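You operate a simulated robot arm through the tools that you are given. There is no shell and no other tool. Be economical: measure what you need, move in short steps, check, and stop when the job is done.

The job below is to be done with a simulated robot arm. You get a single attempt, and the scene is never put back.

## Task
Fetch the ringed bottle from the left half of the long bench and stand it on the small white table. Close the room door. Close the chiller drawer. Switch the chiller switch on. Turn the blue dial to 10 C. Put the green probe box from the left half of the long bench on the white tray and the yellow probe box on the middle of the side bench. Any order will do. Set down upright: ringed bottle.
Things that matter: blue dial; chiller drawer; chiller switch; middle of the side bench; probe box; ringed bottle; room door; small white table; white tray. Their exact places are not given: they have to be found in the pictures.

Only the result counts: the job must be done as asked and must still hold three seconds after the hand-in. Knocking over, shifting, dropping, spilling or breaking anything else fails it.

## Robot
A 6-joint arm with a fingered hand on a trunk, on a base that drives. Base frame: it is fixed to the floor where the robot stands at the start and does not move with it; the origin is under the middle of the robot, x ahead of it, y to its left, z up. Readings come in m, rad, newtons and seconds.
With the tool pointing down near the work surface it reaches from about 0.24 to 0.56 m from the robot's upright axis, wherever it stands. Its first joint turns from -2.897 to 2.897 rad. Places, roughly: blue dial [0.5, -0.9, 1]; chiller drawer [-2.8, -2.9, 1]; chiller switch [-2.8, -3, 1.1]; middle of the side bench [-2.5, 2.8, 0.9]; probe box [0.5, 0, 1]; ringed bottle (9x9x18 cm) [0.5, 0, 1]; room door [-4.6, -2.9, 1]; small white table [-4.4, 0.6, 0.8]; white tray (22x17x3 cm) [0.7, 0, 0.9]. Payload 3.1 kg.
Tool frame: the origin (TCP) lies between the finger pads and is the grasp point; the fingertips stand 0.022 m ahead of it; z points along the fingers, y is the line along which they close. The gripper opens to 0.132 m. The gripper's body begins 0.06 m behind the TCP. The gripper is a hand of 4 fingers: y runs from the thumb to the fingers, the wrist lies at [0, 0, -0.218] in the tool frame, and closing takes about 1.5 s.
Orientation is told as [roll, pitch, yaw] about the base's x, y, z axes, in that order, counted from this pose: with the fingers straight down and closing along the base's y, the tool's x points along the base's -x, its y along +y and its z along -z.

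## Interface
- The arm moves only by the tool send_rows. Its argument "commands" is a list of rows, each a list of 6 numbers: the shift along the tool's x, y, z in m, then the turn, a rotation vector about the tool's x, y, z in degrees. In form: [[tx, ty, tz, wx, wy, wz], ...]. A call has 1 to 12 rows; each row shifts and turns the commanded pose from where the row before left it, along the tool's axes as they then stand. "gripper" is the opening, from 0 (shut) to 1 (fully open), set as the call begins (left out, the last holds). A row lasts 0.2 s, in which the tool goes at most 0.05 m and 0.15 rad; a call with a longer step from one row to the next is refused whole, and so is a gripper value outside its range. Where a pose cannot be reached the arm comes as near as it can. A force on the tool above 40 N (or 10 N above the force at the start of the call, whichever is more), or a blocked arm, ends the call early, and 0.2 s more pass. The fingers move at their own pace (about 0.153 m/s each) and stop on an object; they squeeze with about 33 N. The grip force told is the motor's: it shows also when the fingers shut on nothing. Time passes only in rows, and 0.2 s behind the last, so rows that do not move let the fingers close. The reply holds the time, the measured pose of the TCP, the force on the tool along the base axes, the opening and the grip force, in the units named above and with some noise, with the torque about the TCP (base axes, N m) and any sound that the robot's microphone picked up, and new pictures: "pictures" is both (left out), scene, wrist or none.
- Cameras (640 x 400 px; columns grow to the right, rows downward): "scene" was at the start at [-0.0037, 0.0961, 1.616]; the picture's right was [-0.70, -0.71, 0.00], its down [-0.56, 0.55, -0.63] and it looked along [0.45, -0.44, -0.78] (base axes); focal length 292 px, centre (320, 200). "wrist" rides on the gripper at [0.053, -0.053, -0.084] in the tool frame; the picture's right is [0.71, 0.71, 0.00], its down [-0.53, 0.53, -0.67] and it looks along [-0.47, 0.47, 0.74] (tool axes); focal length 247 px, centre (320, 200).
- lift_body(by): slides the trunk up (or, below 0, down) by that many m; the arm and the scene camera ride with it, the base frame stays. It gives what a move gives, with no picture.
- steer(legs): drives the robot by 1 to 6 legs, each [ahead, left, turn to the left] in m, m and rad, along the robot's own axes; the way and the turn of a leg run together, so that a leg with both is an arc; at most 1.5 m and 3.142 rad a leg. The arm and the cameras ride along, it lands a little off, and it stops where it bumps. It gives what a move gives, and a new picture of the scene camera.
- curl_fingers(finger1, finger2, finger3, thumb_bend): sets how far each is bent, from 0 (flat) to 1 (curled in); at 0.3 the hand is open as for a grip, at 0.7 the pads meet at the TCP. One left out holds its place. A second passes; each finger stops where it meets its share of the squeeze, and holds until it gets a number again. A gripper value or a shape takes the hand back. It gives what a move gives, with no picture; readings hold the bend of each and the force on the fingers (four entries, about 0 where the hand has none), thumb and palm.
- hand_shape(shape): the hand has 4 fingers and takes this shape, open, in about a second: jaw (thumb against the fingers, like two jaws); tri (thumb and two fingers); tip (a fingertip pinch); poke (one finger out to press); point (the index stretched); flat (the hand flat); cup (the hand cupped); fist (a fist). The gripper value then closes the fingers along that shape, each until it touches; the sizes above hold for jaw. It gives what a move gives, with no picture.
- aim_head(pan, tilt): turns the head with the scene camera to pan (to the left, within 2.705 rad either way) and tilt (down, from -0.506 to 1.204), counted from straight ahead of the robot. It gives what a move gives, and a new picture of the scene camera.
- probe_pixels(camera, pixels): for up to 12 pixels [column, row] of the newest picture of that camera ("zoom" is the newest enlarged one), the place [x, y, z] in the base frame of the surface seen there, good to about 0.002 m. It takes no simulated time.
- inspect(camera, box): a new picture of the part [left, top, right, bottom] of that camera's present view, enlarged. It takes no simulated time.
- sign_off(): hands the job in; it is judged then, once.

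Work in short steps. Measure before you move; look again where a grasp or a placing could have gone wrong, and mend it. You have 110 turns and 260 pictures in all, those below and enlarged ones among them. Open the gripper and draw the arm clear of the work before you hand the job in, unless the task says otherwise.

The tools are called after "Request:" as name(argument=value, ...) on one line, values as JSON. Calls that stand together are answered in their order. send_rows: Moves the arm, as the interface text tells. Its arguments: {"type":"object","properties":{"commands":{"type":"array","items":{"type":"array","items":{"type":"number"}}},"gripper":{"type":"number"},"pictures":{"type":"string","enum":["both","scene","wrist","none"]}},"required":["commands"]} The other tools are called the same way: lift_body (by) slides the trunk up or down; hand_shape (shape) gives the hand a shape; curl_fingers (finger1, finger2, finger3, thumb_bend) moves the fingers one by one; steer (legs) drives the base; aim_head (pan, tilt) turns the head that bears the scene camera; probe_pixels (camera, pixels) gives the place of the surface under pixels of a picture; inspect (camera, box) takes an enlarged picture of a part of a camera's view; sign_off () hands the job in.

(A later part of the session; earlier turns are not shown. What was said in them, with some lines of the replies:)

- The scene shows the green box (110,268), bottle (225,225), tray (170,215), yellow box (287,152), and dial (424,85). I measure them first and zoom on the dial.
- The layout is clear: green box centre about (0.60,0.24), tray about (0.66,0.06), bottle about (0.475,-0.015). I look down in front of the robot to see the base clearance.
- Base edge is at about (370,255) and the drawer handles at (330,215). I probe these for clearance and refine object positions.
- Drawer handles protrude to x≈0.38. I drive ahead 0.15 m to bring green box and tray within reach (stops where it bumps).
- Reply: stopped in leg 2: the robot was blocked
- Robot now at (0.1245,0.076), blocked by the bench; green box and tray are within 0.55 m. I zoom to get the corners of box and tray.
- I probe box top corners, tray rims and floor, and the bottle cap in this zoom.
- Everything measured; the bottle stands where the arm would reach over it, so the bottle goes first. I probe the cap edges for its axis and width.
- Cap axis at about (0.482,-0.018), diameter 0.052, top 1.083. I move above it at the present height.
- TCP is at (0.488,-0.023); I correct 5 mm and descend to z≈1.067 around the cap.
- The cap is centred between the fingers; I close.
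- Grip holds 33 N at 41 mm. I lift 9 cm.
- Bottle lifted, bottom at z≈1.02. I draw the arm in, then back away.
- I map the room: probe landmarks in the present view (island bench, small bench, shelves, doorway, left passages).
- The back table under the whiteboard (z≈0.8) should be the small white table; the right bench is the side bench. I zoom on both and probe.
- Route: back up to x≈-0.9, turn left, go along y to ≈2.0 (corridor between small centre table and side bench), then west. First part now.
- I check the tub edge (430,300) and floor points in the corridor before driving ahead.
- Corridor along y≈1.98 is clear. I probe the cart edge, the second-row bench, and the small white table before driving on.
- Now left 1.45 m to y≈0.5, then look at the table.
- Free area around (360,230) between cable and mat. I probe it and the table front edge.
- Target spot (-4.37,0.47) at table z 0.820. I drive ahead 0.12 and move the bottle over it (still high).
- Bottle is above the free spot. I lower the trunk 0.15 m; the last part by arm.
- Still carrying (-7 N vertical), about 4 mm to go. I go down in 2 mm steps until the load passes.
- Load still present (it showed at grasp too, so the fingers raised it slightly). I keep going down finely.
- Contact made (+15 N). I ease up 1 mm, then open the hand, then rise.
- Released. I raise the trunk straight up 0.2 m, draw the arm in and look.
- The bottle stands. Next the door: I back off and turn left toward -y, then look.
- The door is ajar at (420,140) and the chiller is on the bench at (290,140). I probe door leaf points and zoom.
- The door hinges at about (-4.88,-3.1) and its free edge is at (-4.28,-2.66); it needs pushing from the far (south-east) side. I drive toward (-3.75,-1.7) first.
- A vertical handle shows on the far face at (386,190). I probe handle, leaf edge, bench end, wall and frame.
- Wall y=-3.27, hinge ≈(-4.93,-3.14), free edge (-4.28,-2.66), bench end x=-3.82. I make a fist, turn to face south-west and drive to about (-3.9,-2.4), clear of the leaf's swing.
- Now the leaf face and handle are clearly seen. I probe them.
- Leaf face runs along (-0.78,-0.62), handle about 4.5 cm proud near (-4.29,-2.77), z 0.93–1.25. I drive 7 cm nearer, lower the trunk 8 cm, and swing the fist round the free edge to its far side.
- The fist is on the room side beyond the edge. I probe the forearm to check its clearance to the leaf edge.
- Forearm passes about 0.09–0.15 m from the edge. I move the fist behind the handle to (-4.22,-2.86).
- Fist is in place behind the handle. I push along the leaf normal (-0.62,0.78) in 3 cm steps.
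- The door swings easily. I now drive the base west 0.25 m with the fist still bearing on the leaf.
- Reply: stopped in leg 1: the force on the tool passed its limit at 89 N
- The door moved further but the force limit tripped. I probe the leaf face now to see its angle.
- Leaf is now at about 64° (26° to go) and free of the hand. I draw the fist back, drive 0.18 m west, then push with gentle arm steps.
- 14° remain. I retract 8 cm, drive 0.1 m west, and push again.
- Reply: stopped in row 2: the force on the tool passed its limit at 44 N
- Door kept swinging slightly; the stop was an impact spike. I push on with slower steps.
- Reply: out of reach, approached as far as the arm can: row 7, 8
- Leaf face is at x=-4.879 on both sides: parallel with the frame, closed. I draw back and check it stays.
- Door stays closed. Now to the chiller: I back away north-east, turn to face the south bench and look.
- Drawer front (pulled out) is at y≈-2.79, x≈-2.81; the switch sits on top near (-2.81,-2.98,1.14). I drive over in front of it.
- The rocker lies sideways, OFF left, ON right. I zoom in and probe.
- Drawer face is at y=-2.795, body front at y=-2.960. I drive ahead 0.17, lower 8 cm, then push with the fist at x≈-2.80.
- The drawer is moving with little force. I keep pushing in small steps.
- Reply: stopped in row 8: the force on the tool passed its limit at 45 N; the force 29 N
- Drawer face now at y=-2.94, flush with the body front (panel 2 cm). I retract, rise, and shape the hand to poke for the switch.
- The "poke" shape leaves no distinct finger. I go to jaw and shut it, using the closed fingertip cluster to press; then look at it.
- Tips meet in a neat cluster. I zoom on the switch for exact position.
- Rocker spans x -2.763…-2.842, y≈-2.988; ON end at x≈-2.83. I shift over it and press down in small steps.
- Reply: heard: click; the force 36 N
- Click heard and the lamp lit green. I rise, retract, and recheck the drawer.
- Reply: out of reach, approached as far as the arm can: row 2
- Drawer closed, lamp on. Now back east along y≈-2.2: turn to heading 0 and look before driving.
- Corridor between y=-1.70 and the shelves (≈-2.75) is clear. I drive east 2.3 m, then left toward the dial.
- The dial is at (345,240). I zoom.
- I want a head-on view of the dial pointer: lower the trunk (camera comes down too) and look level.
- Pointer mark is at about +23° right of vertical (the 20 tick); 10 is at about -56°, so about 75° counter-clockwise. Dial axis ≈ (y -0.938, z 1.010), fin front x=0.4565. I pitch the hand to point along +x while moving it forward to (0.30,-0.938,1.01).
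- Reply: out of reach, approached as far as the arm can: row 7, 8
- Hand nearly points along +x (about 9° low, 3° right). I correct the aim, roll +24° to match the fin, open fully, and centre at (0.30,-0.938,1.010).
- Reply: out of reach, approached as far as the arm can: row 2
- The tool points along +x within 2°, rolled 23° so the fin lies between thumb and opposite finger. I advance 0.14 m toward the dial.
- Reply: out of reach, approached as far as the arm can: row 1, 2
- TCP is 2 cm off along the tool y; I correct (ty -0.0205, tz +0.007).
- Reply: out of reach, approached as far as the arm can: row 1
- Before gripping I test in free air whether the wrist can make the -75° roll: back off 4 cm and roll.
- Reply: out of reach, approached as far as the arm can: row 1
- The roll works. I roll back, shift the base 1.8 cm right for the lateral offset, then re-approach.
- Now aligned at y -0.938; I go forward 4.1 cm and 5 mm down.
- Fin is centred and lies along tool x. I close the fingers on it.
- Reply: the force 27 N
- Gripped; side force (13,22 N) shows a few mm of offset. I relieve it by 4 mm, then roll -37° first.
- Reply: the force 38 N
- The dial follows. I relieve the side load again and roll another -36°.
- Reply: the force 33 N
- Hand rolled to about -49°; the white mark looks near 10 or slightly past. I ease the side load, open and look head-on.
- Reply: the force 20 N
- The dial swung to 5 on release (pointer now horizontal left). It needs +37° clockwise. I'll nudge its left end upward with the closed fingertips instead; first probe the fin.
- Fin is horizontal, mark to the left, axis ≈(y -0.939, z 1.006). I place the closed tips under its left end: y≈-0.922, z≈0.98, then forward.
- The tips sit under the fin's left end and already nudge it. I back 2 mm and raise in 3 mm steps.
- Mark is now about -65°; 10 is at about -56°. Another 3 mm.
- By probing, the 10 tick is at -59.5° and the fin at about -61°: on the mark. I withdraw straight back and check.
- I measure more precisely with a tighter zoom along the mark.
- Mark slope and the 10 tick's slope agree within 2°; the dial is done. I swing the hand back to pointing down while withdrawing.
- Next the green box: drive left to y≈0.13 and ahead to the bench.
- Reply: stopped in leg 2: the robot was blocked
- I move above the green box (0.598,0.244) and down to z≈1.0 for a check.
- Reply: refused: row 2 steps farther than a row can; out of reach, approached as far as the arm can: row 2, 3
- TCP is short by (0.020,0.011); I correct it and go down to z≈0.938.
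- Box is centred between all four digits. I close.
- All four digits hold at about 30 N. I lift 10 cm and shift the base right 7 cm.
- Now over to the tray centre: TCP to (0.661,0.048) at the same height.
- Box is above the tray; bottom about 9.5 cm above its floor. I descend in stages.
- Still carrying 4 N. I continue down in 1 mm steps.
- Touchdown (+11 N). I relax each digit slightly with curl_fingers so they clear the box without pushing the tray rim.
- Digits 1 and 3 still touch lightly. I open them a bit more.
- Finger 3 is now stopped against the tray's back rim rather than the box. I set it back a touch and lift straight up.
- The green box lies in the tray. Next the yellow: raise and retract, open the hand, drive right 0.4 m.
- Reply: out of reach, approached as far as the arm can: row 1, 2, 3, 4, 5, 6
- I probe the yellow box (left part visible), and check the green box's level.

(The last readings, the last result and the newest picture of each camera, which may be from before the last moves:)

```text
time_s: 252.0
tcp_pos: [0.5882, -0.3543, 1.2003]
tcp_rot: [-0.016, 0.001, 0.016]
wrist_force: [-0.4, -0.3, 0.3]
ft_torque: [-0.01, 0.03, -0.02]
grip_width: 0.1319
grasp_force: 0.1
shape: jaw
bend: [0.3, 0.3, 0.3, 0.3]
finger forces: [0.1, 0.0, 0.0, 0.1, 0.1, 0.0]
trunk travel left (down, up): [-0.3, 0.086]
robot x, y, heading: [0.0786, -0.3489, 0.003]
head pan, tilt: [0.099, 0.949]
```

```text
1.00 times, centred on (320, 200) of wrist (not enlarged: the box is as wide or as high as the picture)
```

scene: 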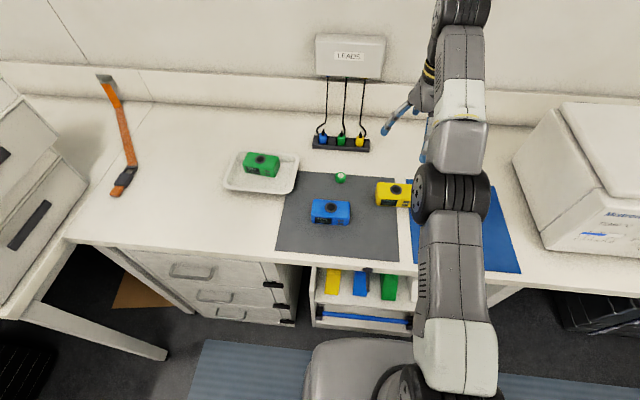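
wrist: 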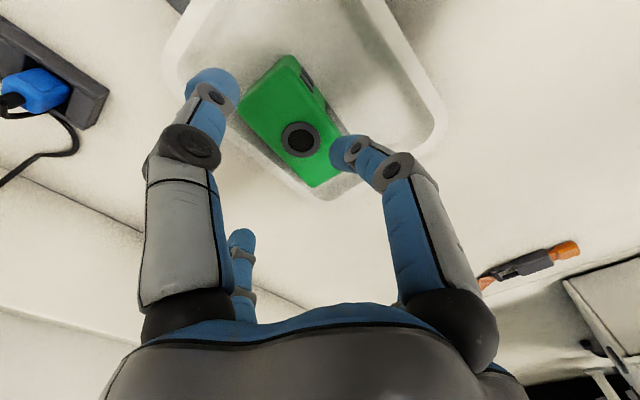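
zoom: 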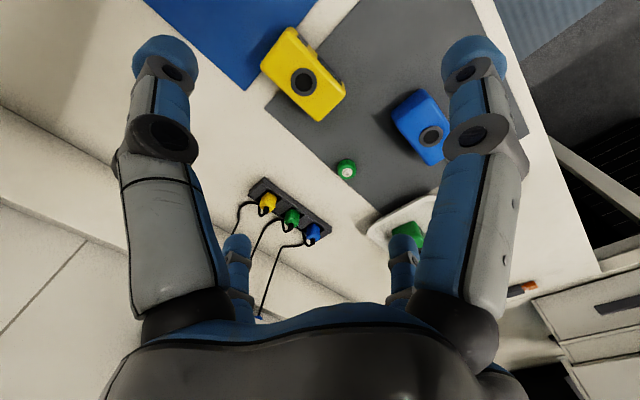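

Yellow box centre ≈(0.614,-0.351), top 0.950; neighbours are ≥12 cm off. I come over it and down to z≈0.99.

Request:
send_rows(commands=[[-0.013, 0.002, 0.035, 0, 0, 0], [-0.013, 0.001, 0.045, 0, 0, 0], [0, 0, 0.045, 0, 0, 0], [0, 0, 0.045, 0, 0, 0], [0, 0, 0.04, 0, 0, 0], [0, 0, 0, 0, 0, 0]], gripper=1, pictures="wrist")

```text
time_s: 253.4
tcp_pos: [0.6435, -0.3511, 0.9949]
tcp_rot: [-0.017, 0.002, 0.015]
wrist_force: [0.0, -0.4, -0.1]
ft_torque: [0.01, -0.02, 0.02]
grip_width: 0.1319
grasp_force: 0.1
shape: jaw
bend: [0.3, 0.3, 0.3, 0.3]
finger forces: [0.0, 0.1, 0.1, 0.1, 0.0, 0.0]
out of reach, approached as far as the arm can: row 2, 3, 4, 5
trunk travel left (down, up): [-0.3, 0.086]
robot x, y, heading: [0.0777, -0.3452, 0.005]
head pan, tilt: [0.099, 0.949]
```

wrist: 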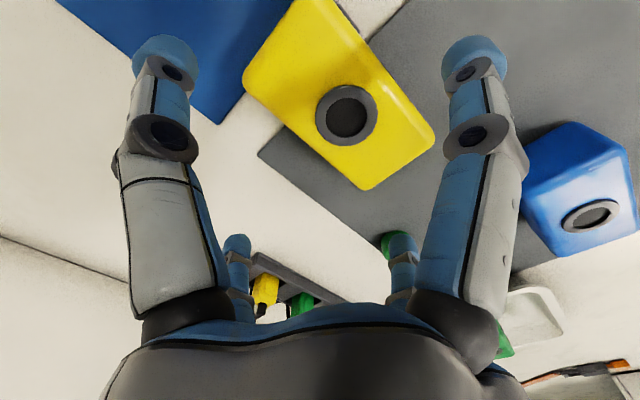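

TCP is 3 cm too far forward; I bring it back to x=0.614 and then down to z≈0.942.

Request:
send_rows(commands=[[0.0295, 0, 0, 0, 0, 0], [0, 0, 0, 0, 0, 0]], pictures="none")

```text
time_s: 254.0
tcp_pos: [0.6431, -0.3515, 0.996]
tcp_rot: [-0.017, 0.002, 0.017]
wrist_force: [0.5, 0.5, -0.3]
ft_torque: [-0.01, -0.06, 0.03]
grip_width: 0.1317
grasp_force: 0.0
shape: jaw
bend: [0.3, 0.3, 0.3, 0.3]
finger forces: [0.0, 0.0, 0.0, 0.0, 0.0, 0.0]
out of reach, approached as far as the arm can: row 1
trunk travel left (down, up): [-0.3, 0.086]
robot x, y, heading: [0.0815, -0.3459, 0.002]
head pan, tilt: [0.099, 0.949]
```

The commanded pose still lies beyond reach; I step back further and watch.

Request:
send_rows(commands=[[0.02, 0, 0, 0, 0, 0], [0, 0, 0, 0, 0, 0]], pictures="none")

```text
time_s: 254.6
tcp_pos: [0.6435, -0.3504, 0.9963]
tcp_rot: [-0.018, 0.0, 0.017]
wrist_force: [-0.4, -0.7, 0.1]
ft_torque: [0.0, 0.02, -0.03]
grip_width: 0.1318
grasp_force: 0.0
shape: jaw
bend: [0.3, 0.3, 0.3, 0.3]
finger forces: [0.0, 0.0, 0.0, 0.0, 0.0, 0.0]
out of reach, approached as far as the arm can: row 1
trunk travel left (down, up): [-0.3, 0.086]
robot x, y, heading: [0.0772, -0.3488, 0.004]
head pan, tilt: [0.099, 0.949]
```

A base move resets the commanded pose to the measured one: I back the base 3 cm, which also puts the TCP over the box.

Request:
steer(legs=[[-0.03, 0, 0]])

Request:
send_rows(commands=[[0.003, 0, 0, 0, 0, 0], [0, 0, 0, 0, 0, 0]], pictures="wrist")

```text
time_s: 255.4
tcp_pos: [0.6131, -0.3522, 0.9983]
tcp_rot: [-0.016, 0.0, 0.017]
wrist_force: [-0.2, -0.4, 0.9]
ft_torque: [-0.04, -0.03, -0.02]
grip_width: 0.132
grasp_force: 0.1
shape: jaw
bend: [0.3, 0.3, 0.3, 0.3]
finger forces: [0.0, 0.0, 0.0, 0.0, 0.1, 0.1]
trunk travel left (down, up): [-0.3, 0.086]
robot x, y, heading: [0.0494, -0.346, 0.002]
head pan, tilt: [0.099, 0.949]
```

scene: 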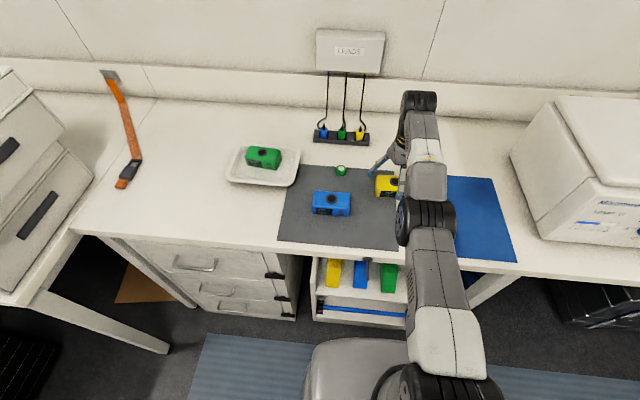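

```text
time_s: 256.0
tcp_pos: [0.6127, -0.3516, 0.998]
tcp_rot: [-0.018, -0.001, 0.017]
wrist_force: [0.2, 0.8, -0.5]
ft_torque: [0.0, -0.03, 0.0]
grip_width: 0.132
grasp_force: 0.1
shape: jaw
bend: [0.3, 0.3, 0.3, 0.3]
finger forces: [0.0, 0.0, 0.1, 0.1, 0.1, 0.1]
out of reach, approached as far as the arm can: row 1
trunk travel left (down, up): [-0.3, 0.086]
robot x, y, heading: [0.0495, -0.3448, -0.003]
head pan, tilt: [0.099, 0.949]
```

wrist: 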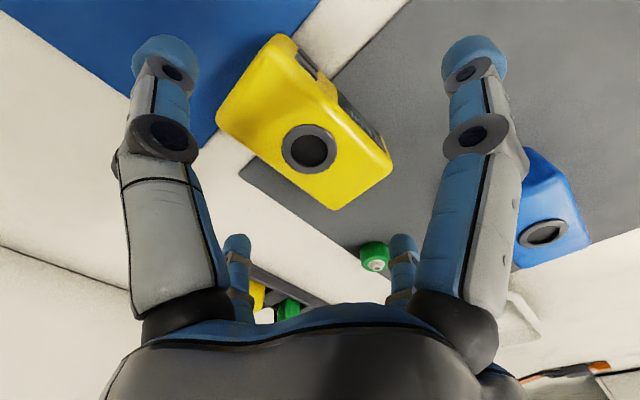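

The TCP already stands right over the box (0.613,-0.352), so I simply descend to z≈0.942.

Request:
send_rows(commands=[[0, 0, 0.02, 0, 0, 0], [0, 0, 0.02, 0, 0, 0], [0, 0, 0.015, 0, 0, 0], [0, 0, 0, 0, 0, 0]], pictures="wrist")

```text
time_s: 257.0
tcp_pos: [0.6131, -0.353, 0.9433]
tcp_rot: [-0.017, 0.004, 0.015]
wrist_force: [-0.6, -1.9, 0.8]
ft_torque: [0.01, 0.07, 0.0]
grip_width: 0.132
grasp_force: 0.1
shape: jaw
bend: [0.3, 0.3, 0.3, 0.3]
finger forces: [0.1, 0.1, 0.0, 0.1, 0.0, 0.1]
trunk travel left (down, up): [-0.3, 0.086]
robot x, y, heading: [0.0488, -0.3477, 0.008]
head pan, tilt: [0.099, 0.949]
```

wrist: 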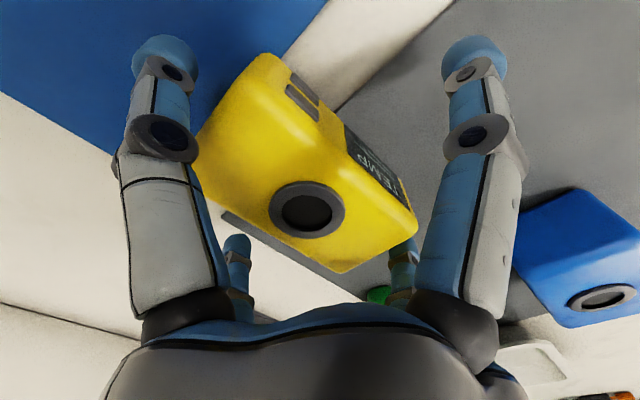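

In place and centred. I close, then lift with the trunk.

Request:
send_rows(commands=[[0, 0, 0, 0, 0, 0], [0, 0, 0, 0, 0, 0], [0, 0, 0, 0, 0, 0], [0, 0, 0, 0, 0, 0], [0, 0, 0, 0, 0, 0], [0, 0, 0, 0, 0, 0], [0, 0, 0, 0, 0, 0], [0, 0, 0, 0, 0, 0]], gripper=0, pictures="wrist")

Request:
lift_body(by=0.08)

```text
time_s: 258.8
tcp_pos: [0.614, -0.3528, 0.9439]
tcp_rot: [-0.019, 0.006, 0.015]
wrist_force: [-0.6, 0.4, 0.2]
ft_torque: [0.05, 0.02, 0.05]
grip_width: 0.0854
grasp_force: 32.7
shape: jaw
bend: [0.79, 0.28, 0.38, 0.44]
finger forces: [29.6, 29.8, 29.4, 0.0, 31.7, 0.1]
trunk travel left (down, up): [-0.3, 0.086]
robot x, y, heading: [0.0488, -0.3483, 0.004]
head pan, tilt: [0.099, 0.949]
```

wrist: 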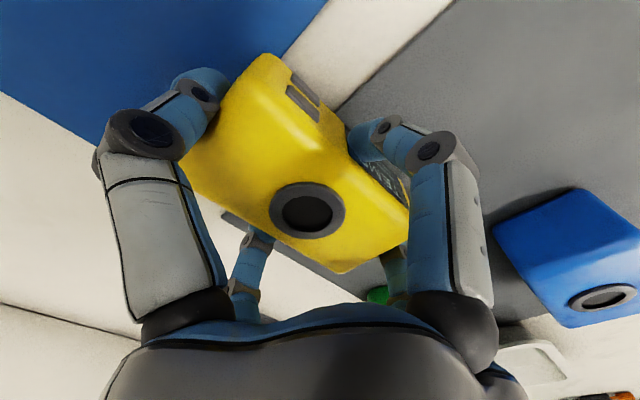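

```text
time_s: 260.0
tcp_pos: [0.6151, -0.3525, 1.0246]
tcp_rot: [-0.017, 0.005, 0.015]
wrist_force: [-0.3, 0.7, -3.5]
ft_torque: [-0.01, 0.05, 0.0]
grip_width: 0.0853
grasp_force: 33.0
shape: jaw
bend: [0.79, 0.28, 0.38, 0.44]
finger forces: [29.5, 29.8, 29.5, 0.1, 31.7, 0.0]
trunk travel left (down, up): [-0.38, 0.006]
robot x, y, heading: [0.0479, -0.3472, 0.0]
head pan, tilt: [0.099, 0.949]
```

Lifted (box weight shows). I back away from the bench, then draw the arm in.

Request:
steer(legs=[[-0.65, 0, 0]])

Request:
send_rows(commands=[[0.03, 0, -0.0, 0, 0, 0], [0.04, 0, 0, 0, 0, 0], [0.04, 0, 0, 0, 0, 0], [0.04, 0, -0.02, 0, 0, 0], [0.04, 0, -0.02, 0, 0, 0], [0, 0, -0.03, 0, 0, 0], [0, 0, -0.03, 0, 0, 0]])

```text
time_s: 263.7
tcp_pos: [-0.0442, -0.3503, 1.0232]
tcp_rot: [-0.016, 0.005, 0.032]
wrist_force: [0.0, -0.6, -4.1]
ft_torque: [-0.02, 0.02, -0.01]
grip_width: 0.0855
grasp_force: 33.0
shape: jaw
bend: [0.79, 0.28, 0.38, 0.44]
finger forces: [29.6, 29.9, 29.6, 0.1, 31.6, 0.0]
trunk travel left (down, up): [-0.38, 0.006]
robot x, y, heading: [-0.6072, -0.3508, 0.017]
head pan, tilt: [0.099, 0.949]
```

scene: 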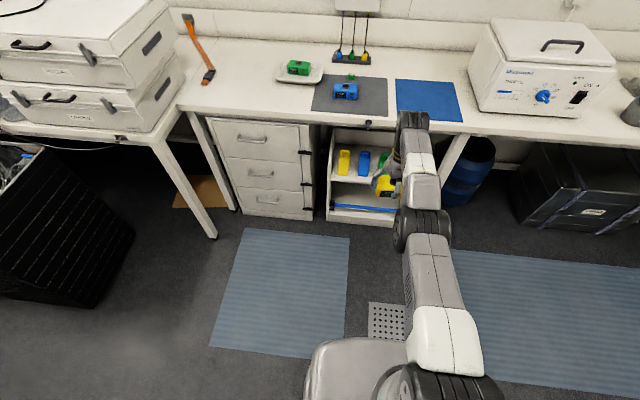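

```text
time_s: 265.3
tcp_pos: [-0.046, -0.3488, 1.1052]
tcp_rot: [-0.017, 0.005, 0.032]
wrist_force: [0.2, -0.1, -4.9]
ft_torque: [0.0, 0.0, 0.02]
grip_width: 0.0852
grasp_force: 32.5
shape: jaw
bend: [0.79, 0.28, 0.38, 0.44]
finger forces: [29.7, 29.9, 29.5, 0.1, 31.6, 0.0]
out of reach, approached as far as the arm can: row 1, 2, 3, 4, 5
trunk travel left (down, up): [-0.38, 0.006]
robot x, y, heading: [-0.6116, -0.3557, 0.018]
head pan, tilt: [0.099, 0.949]
```

scene: 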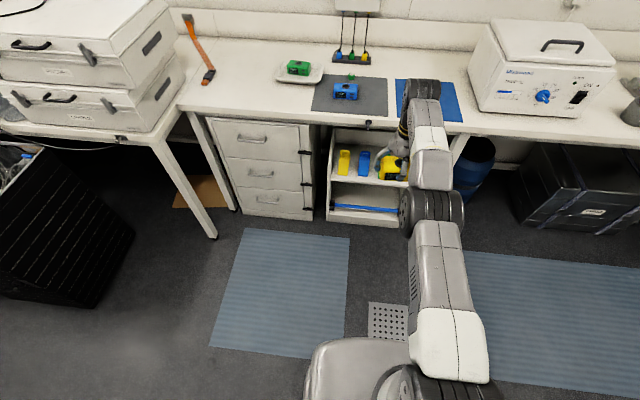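
wrist: 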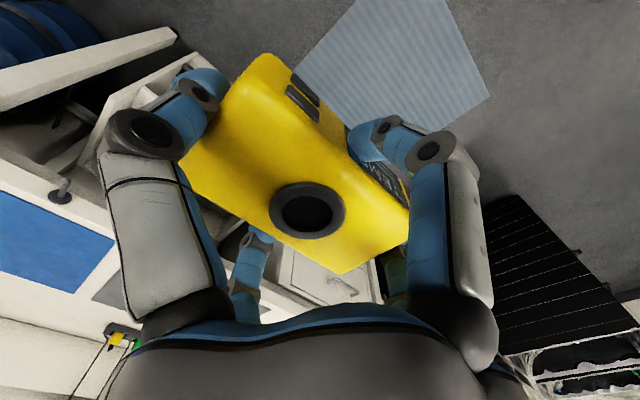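

The elbow is straight, so a purely radial retreat sticks. I move sideways first, then inward.

Request:
send_rows(commands=[[0.0, 0.04, 0, 0, 0, 0], [0.01, 0.04, 0, 0, 0, 0], [0.03, 0.02, 0, 0, 0, 0], [0.04, 0, 0, 0, 0, 0], [0.04, 0, 0, 0, 0, 0], [0.04, 0, 0, 0, 0, 0], [0.03, 0, 0, 0, 0, 0]], pictures="scene")

```text
time_s: 266.9
tcp_pos: [-0.2379, -0.2541, 1.103]
tcp_rot: [-0.017, 0.003, 0.031]
wrist_force: [0.4, 0.1, -4.0]
ft_torque: [-0.02, 0.01, 0.01]
grip_width: 0.0852
grasp_force: 32.4
shape: jaw
bend: [0.79, 0.28, 0.38, 0.44]
finger forces: [29.5, 30.2, 29.5, 0.0, 31.4, 0.0]
trunk travel left (down, up): [-0.38, 0.006]
robot x, y, heading: [-0.6104, -0.3538, 0.015]
head pan, tilt: [0.099, 0.949]
```

scene: 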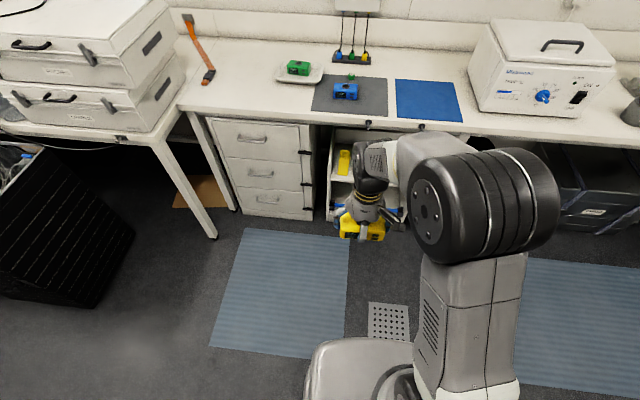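

Retracted. Now drive: turn left, north along x≈-0.95 to y≈1.93, then look at the side bench.

Request:
steer(legs=[[-0.3, 0, 0], [0, 0, 1.556], [1.15, 0, 0], [1.13, 0.0, 0], [0, 1.4, 0]])

Request:
aim_head(pan=0.1, tilt=0.75)

```text
time_s: 289.9
tcp_pos: [-2.354, 2.3304, 1.1023]
tcp_rot: [-0.019, 0.006, 1.552]
wrist_force: [0.7, -0.9, -4.4]
ft_torque: [-0.06, 0.0, -0.02]
grip_width: 0.0854
grasp_force: 33.4
shape: jaw
bend: [0.79, 0.28, 0.38, 0.44]
finger forces: [29.2, 30.3, 29.4, 0.0, 31.3, 0.0]
trunk travel left (down, up): [-0.38, 0.006]
robot x, y, heading: [-2.2722, 1.9522, 1.535]
head pan, tilt: [0.099, 0.949]
```

scene: 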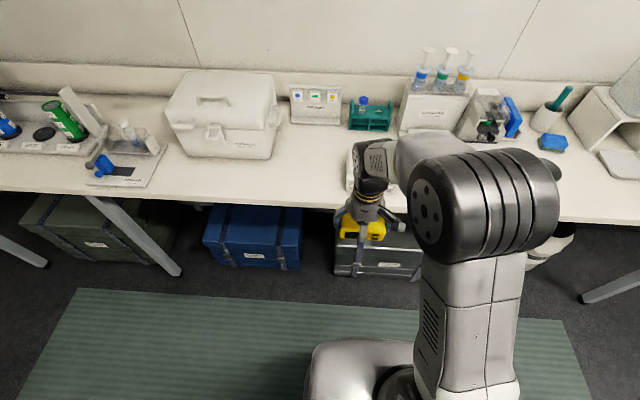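

```text
time_s: 290.7
tcp_pos: [-2.3544, 2.329, 1.1029]
tcp_rot: [-0.019, 0.005, 1.55]
wrist_force: [0.8, -0.7, -3.9]
ft_torque: [0.01, 0.02, -0.02]
grip_width: 0.0852
grasp_force: 32.9
shape: jaw
bend: [0.79, 0.28, 0.38, 0.44]
finger forces: [29.2, 30.3, 29.5, 0.0, 31.3, 0.0]
trunk travel left (down, up): [-0.38, 0.006]
robot x, y, heading: [-2.2758, 1.949, 1.539]
head pan, tilt: [0.099, 0.75]
```

scene: 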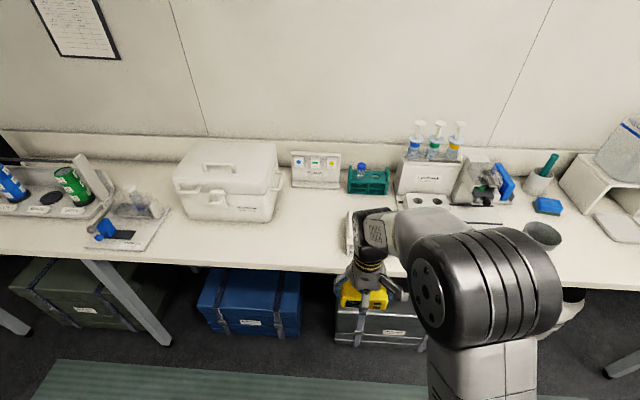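

A free stretch lies around (305,225), between the white case and the things behind the arm. I probe it.

Request:
probe_pixels(camera="scene", pixels=[[305, 225], [305, 265], [280, 235], [335, 225], [350, 225], [305, 200], [272, 215], [230, 225], [310, 188], [360, 190]])

Request:
inspect(camera="scene", box=[220, 140, 420, 265])

```text
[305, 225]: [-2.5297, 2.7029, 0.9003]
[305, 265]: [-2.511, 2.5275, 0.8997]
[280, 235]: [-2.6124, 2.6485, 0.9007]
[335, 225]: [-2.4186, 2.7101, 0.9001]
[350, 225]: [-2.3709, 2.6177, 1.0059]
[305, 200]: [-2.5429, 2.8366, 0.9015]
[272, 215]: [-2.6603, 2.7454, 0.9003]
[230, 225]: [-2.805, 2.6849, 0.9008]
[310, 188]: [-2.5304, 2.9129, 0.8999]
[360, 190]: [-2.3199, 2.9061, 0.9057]
```

```text
3.20 times, centred on (320, 202) of scene
```

zoom: 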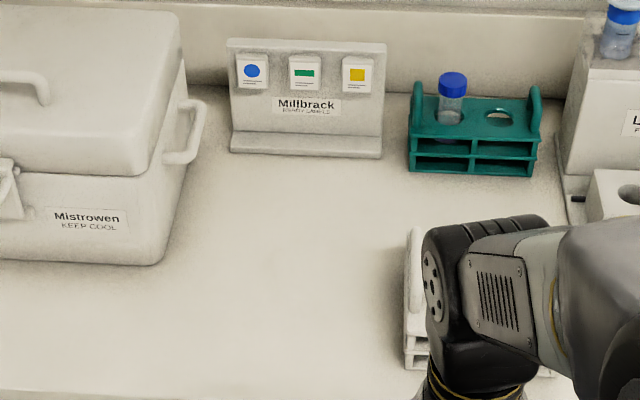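

Target spot ≈(-2.53,2.75) on the bench (z 0.900). I bring the base closer: left 0.19, ahead 0.25.

Request:
steer(legs=[[0, 0.19, 0.03], [0.25, 0, 0]])

```text
time_s: 293.6
tcp_pos: [-2.552, 2.5754, 1.1022]
tcp_rot: [-0.017, 0.005, 1.575]
wrist_force: [-1.2, 0.2, -4.3]
ft_torque: [-0.01, 0.02, 0.03]
grip_width: 0.0853
grasp_force: 33.1
shape: jaw
bend: [0.79, 0.28, 0.38, 0.44]
finger forces: [29.3, 30.1, 29.6, 0.1, 31.4, 0.1]
trunk travel left (down, up): [-0.38, 0.006]
robot x, y, heading: [-2.4647, 2.2019, 1.563]
head pan, tilt: [0.099, 0.75]
```

scene: 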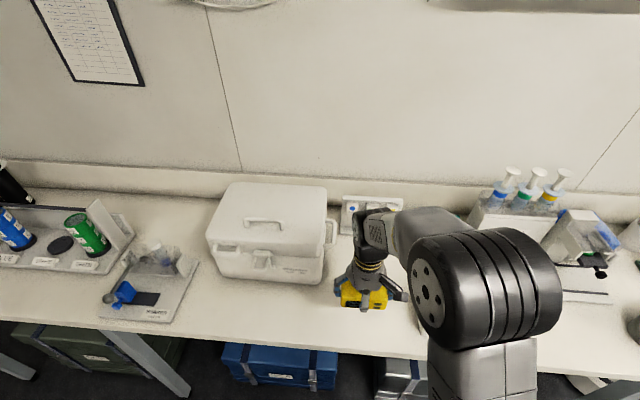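

I move the box out over the spot and look.

Request:
send_rows(commands=[[-0.035, -0.006, 0, 0, 0, 0], [-0.035, -0.006, 0, 0, 0, 0], [-0.035, -0.005, 0, 0, 0, 0], [-0.035, -0.005, 0, 0, 0, 0], [-0.022, 0, 0, 0, 0, 0], [0, 0, 0, 0, 0, 0]])

```text
time_s: 295.0
tcp_pos: [-2.5312, 2.7379, 1.1]
tcp_rot: [-0.015, 0.007, 1.573]
wrist_force: [-0.7, 0.1, -3.8]
ft_torque: [0.02, 0.0, 0.02]
grip_width: 0.0851
grasp_force: 33.0
shape: jaw
bend: [0.79, 0.28, 0.38, 0.44]
finger forces: [29.3, 30.3, 29.6, 0.0, 31.0, 0.0]
trunk travel left (down, up): [-0.38, 0.006]
robot x, y, heading: [-2.4656, 2.2019, 1.564]
head pan, tilt: [0.099, 0.75]
5 turns are left
```

scene: 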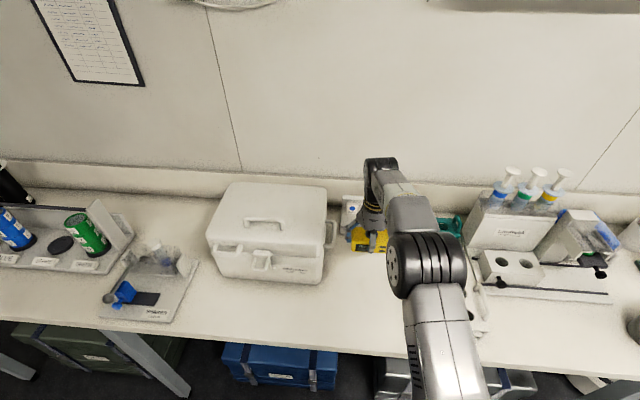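
wrist: 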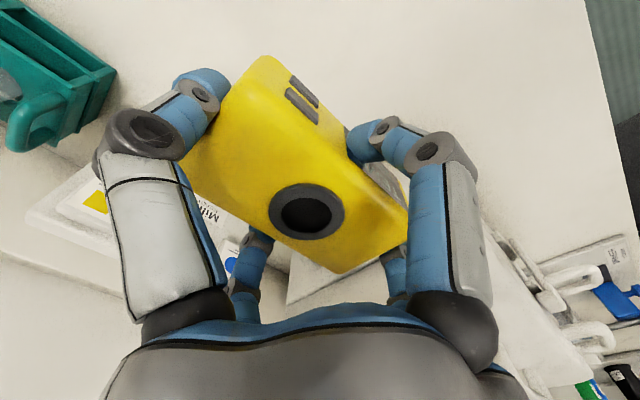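

5 turns left. I descend to touchdown at z≈0.941.

Request:
send_rows(commands=[[0, 0, 0.045, 0, 0, 0], [0, 0, 0.045, 0, 0, 0], [0, 0, 0.04, 0, 0, 0], [0, 0, 0.018, 0, 0, 0], [0, 0, 0.007, 0, 0, 0], [0, 0, 0.0015, 0, 0, 0], [0, 0, 0.0015, 0, 0, 0], [0, 0, 0.001, 0, 0, 0], [0, 0, 0, 0, 0, 0]])

```text
time_s: 297.0
tcp_pos: [-2.528, 2.7358, 0.9421]
tcp_rot: [-0.019, 0.004, 1.573]
wrist_force: [0.2, 0.0, -4.1]
ft_torque: [-0.03, 0.02, 0.0]
grip_width: 0.0854
grasp_force: 32.7
shape: jaw
bend: [0.79, 0.28, 0.38, 0.44]
finger forces: [29.3, 30.4, 29.6, 0.1, 31.1, 0.0]
trunk travel left (down, up): [-0.38, 0.006]
robot x, y, heading: [-2.4626, 2.198, 1.56]
head pan, tilt: [0.099, 0.75]
4 turns are left
```

scene: 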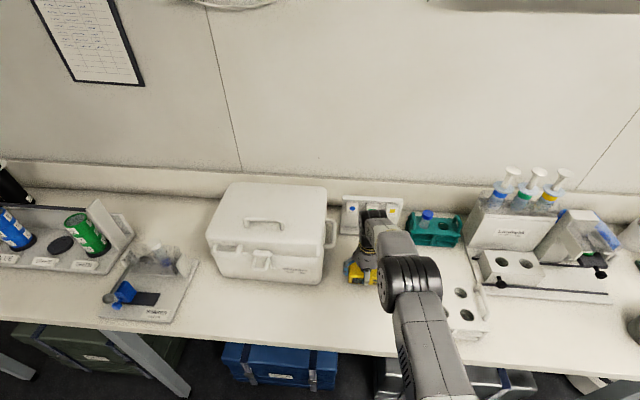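
wrist: 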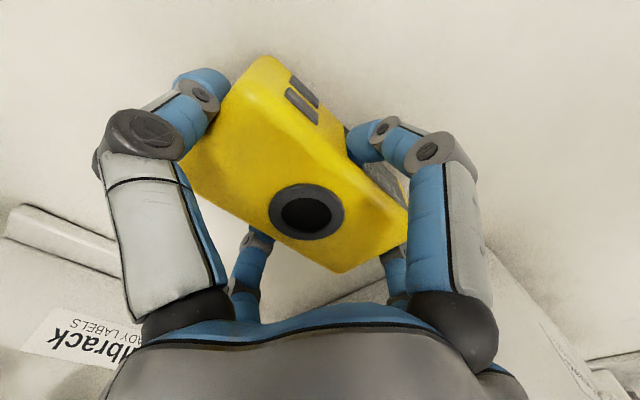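

Just above the bench. I go 3 mm further, open, lift 12 cm, and take a picture.

Request:
send_rows(commands=[[0, 0, 0.001, 0, 0, 0], [0, 0, 0.001, 0, 0, 0], [0, 0, 0.001, 0, 0, 0], [0, 0, 0, 0, 0, 0]], pictures="none")

Request:
send_rows(commands=[[0, 0, 0, 0, 0, 0], [0, 0, 0, 0, 0, 0], [0, 0, 0, 0, 0, 0], [0, 0, 0, 0, 0, 0], [0, 0, 0, 0, 0, 0], [0, 0, 0, 0, 0, 0]], gripper=1, pictures="none")

Request:
send_rows(commands=[[0, 0, -0.02, 0, 0, 0], [0, 0, -0.03, 0, 0, 0], [0, 0, -0.035, 0, 0, 0], [0, 0, -0.035, 0, 0, 0]])

```text
time_s: 298.0
tcp_pos: [-2.5298, 2.7366, 0.94]
tcp_rot: [-0.019, 0.006, 1.573]
wrist_force: [-0.9, -0.7, -2.3]
ft_torque: [-0.01, 0.15, 0.0]
grip_width: 0.0853
grasp_force: 32.7
shape: jaw
bend: [0.79, 0.28, 0.38, 0.44]
finger forces: [29.1, 30.3, 29.7, 0.0, 31.2, 0.0]
trunk travel left (down, up): [-0.38, 0.006]
robot x, y, heading: [-2.4608, 2.2002, 1.563]
head pan, tilt: [0.099, 0.75]
```

```text
time_s: 299.4
tcp_pos: [-2.529, 2.7357, 0.94]
tcp_rot: [-0.018, 0.005, 1.575]
wrist_force: [0.1, 0.3, 0.2]
ft_torque: [-0.03, -0.01, 0.02]
grip_width: 0.1319
grasp_force: 0.2
shape: jaw
bend: [0.3, 0.3, 0.3, 0.3]
finger forces: [0.0, 0.0, 0.1, 0.0, 0.0, 0.0]
trunk travel left (down, up): [-0.38, 0.006]
robot x, y, heading: [-2.464, 2.1974, 1.559]
head pan, tilt: [0.099, 0.75]
```

```text
time_s: 300.4
tcp_pos: [-2.5315, 2.7348, 1.0607]
tcp_rot: [-0.018, 0.006, 1.575]
wrist_force: [0.8, -0.9, 0.4]
ft_torque: [0.01, 0.03, -0.03]
grip_width: 0.1319
grasp_force: 0.1
shape: jaw
bend: [0.3, 0.3, 0.3, 0.3]
finger forces: [0.0, 0.0, 0.1, 0.0, 0.0, 0.1]
trunk travel left (down, up): [-0.38, 0.006]
robot x, y, heading: [-2.4675, 2.1995, 1.563]
head pan, tilt: [0.099, 0.75]
3 turns are left
```

scene: 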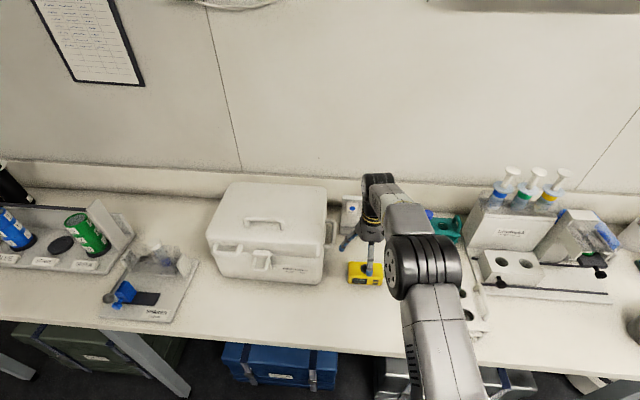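
wrist: 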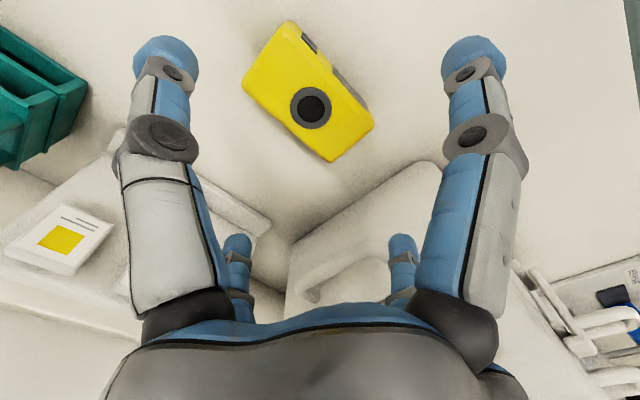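

The yellow box stands on the bench, hand clear above. I back the robot straight away from the bench.

Request:
steer(legs=[[-0.3, 0, 0]])

```text
time_s: 302.5
tcp_pos: [-2.537, 2.4354, 1.0596]
tcp_rot: [-0.016, 0.004, 1.58]
wrist_force: [0.1, 0.6, 0.3]
ft_torque: [0.0, -0.02, 0.01]
grip_width: 0.1317
grasp_force: 0.0
shape: jaw
bend: [0.3, 0.3, 0.3, 0.3]
finger forces: [0.0, 0.0, 0.0, 0.0, 0.1, 0.0]
trunk travel left (down, up): [-0.38, 0.006]
robot x, y, heading: [-2.4661, 1.9061, 1.568]
head pan, tilt: [0.099, 0.75]
2 turns are left
```

scene: 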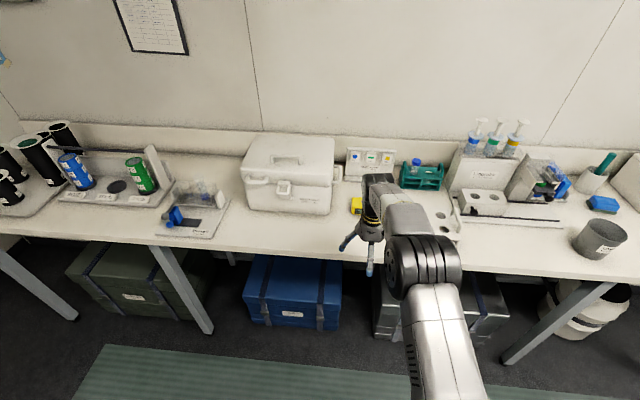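

All parts are done, the hand is open and clear of the work; I hand in.

Request:
sign_off()

```text
The job is handed in.
```

I did all seven parts and handed the job in; I don't have the verdict.

- **Ringed bottle:** it stands upright on the small white table.
- **Room door:** it is closed, with the leaf flush in its frame; I rechecked it after backing away.
- **Chiller drawer and switch:** the drawer is closed. The switch clicked on and its green lamp lit.
- **Blue dial:** it points at 10 C, within about 2°. On the first turn it slipped to 5 when I let go, so I nudged it back to 10.
- **Green probe box:** it is in the white tray, near the back rim. One finger pressed lightly on that rim as I let go, which may have shifted the tray slightly.
- **Yellow probe box:** it is on the side bench at about x -2.53, y 2.74, roughly 6 cm nearer the front edge than the rough place given.
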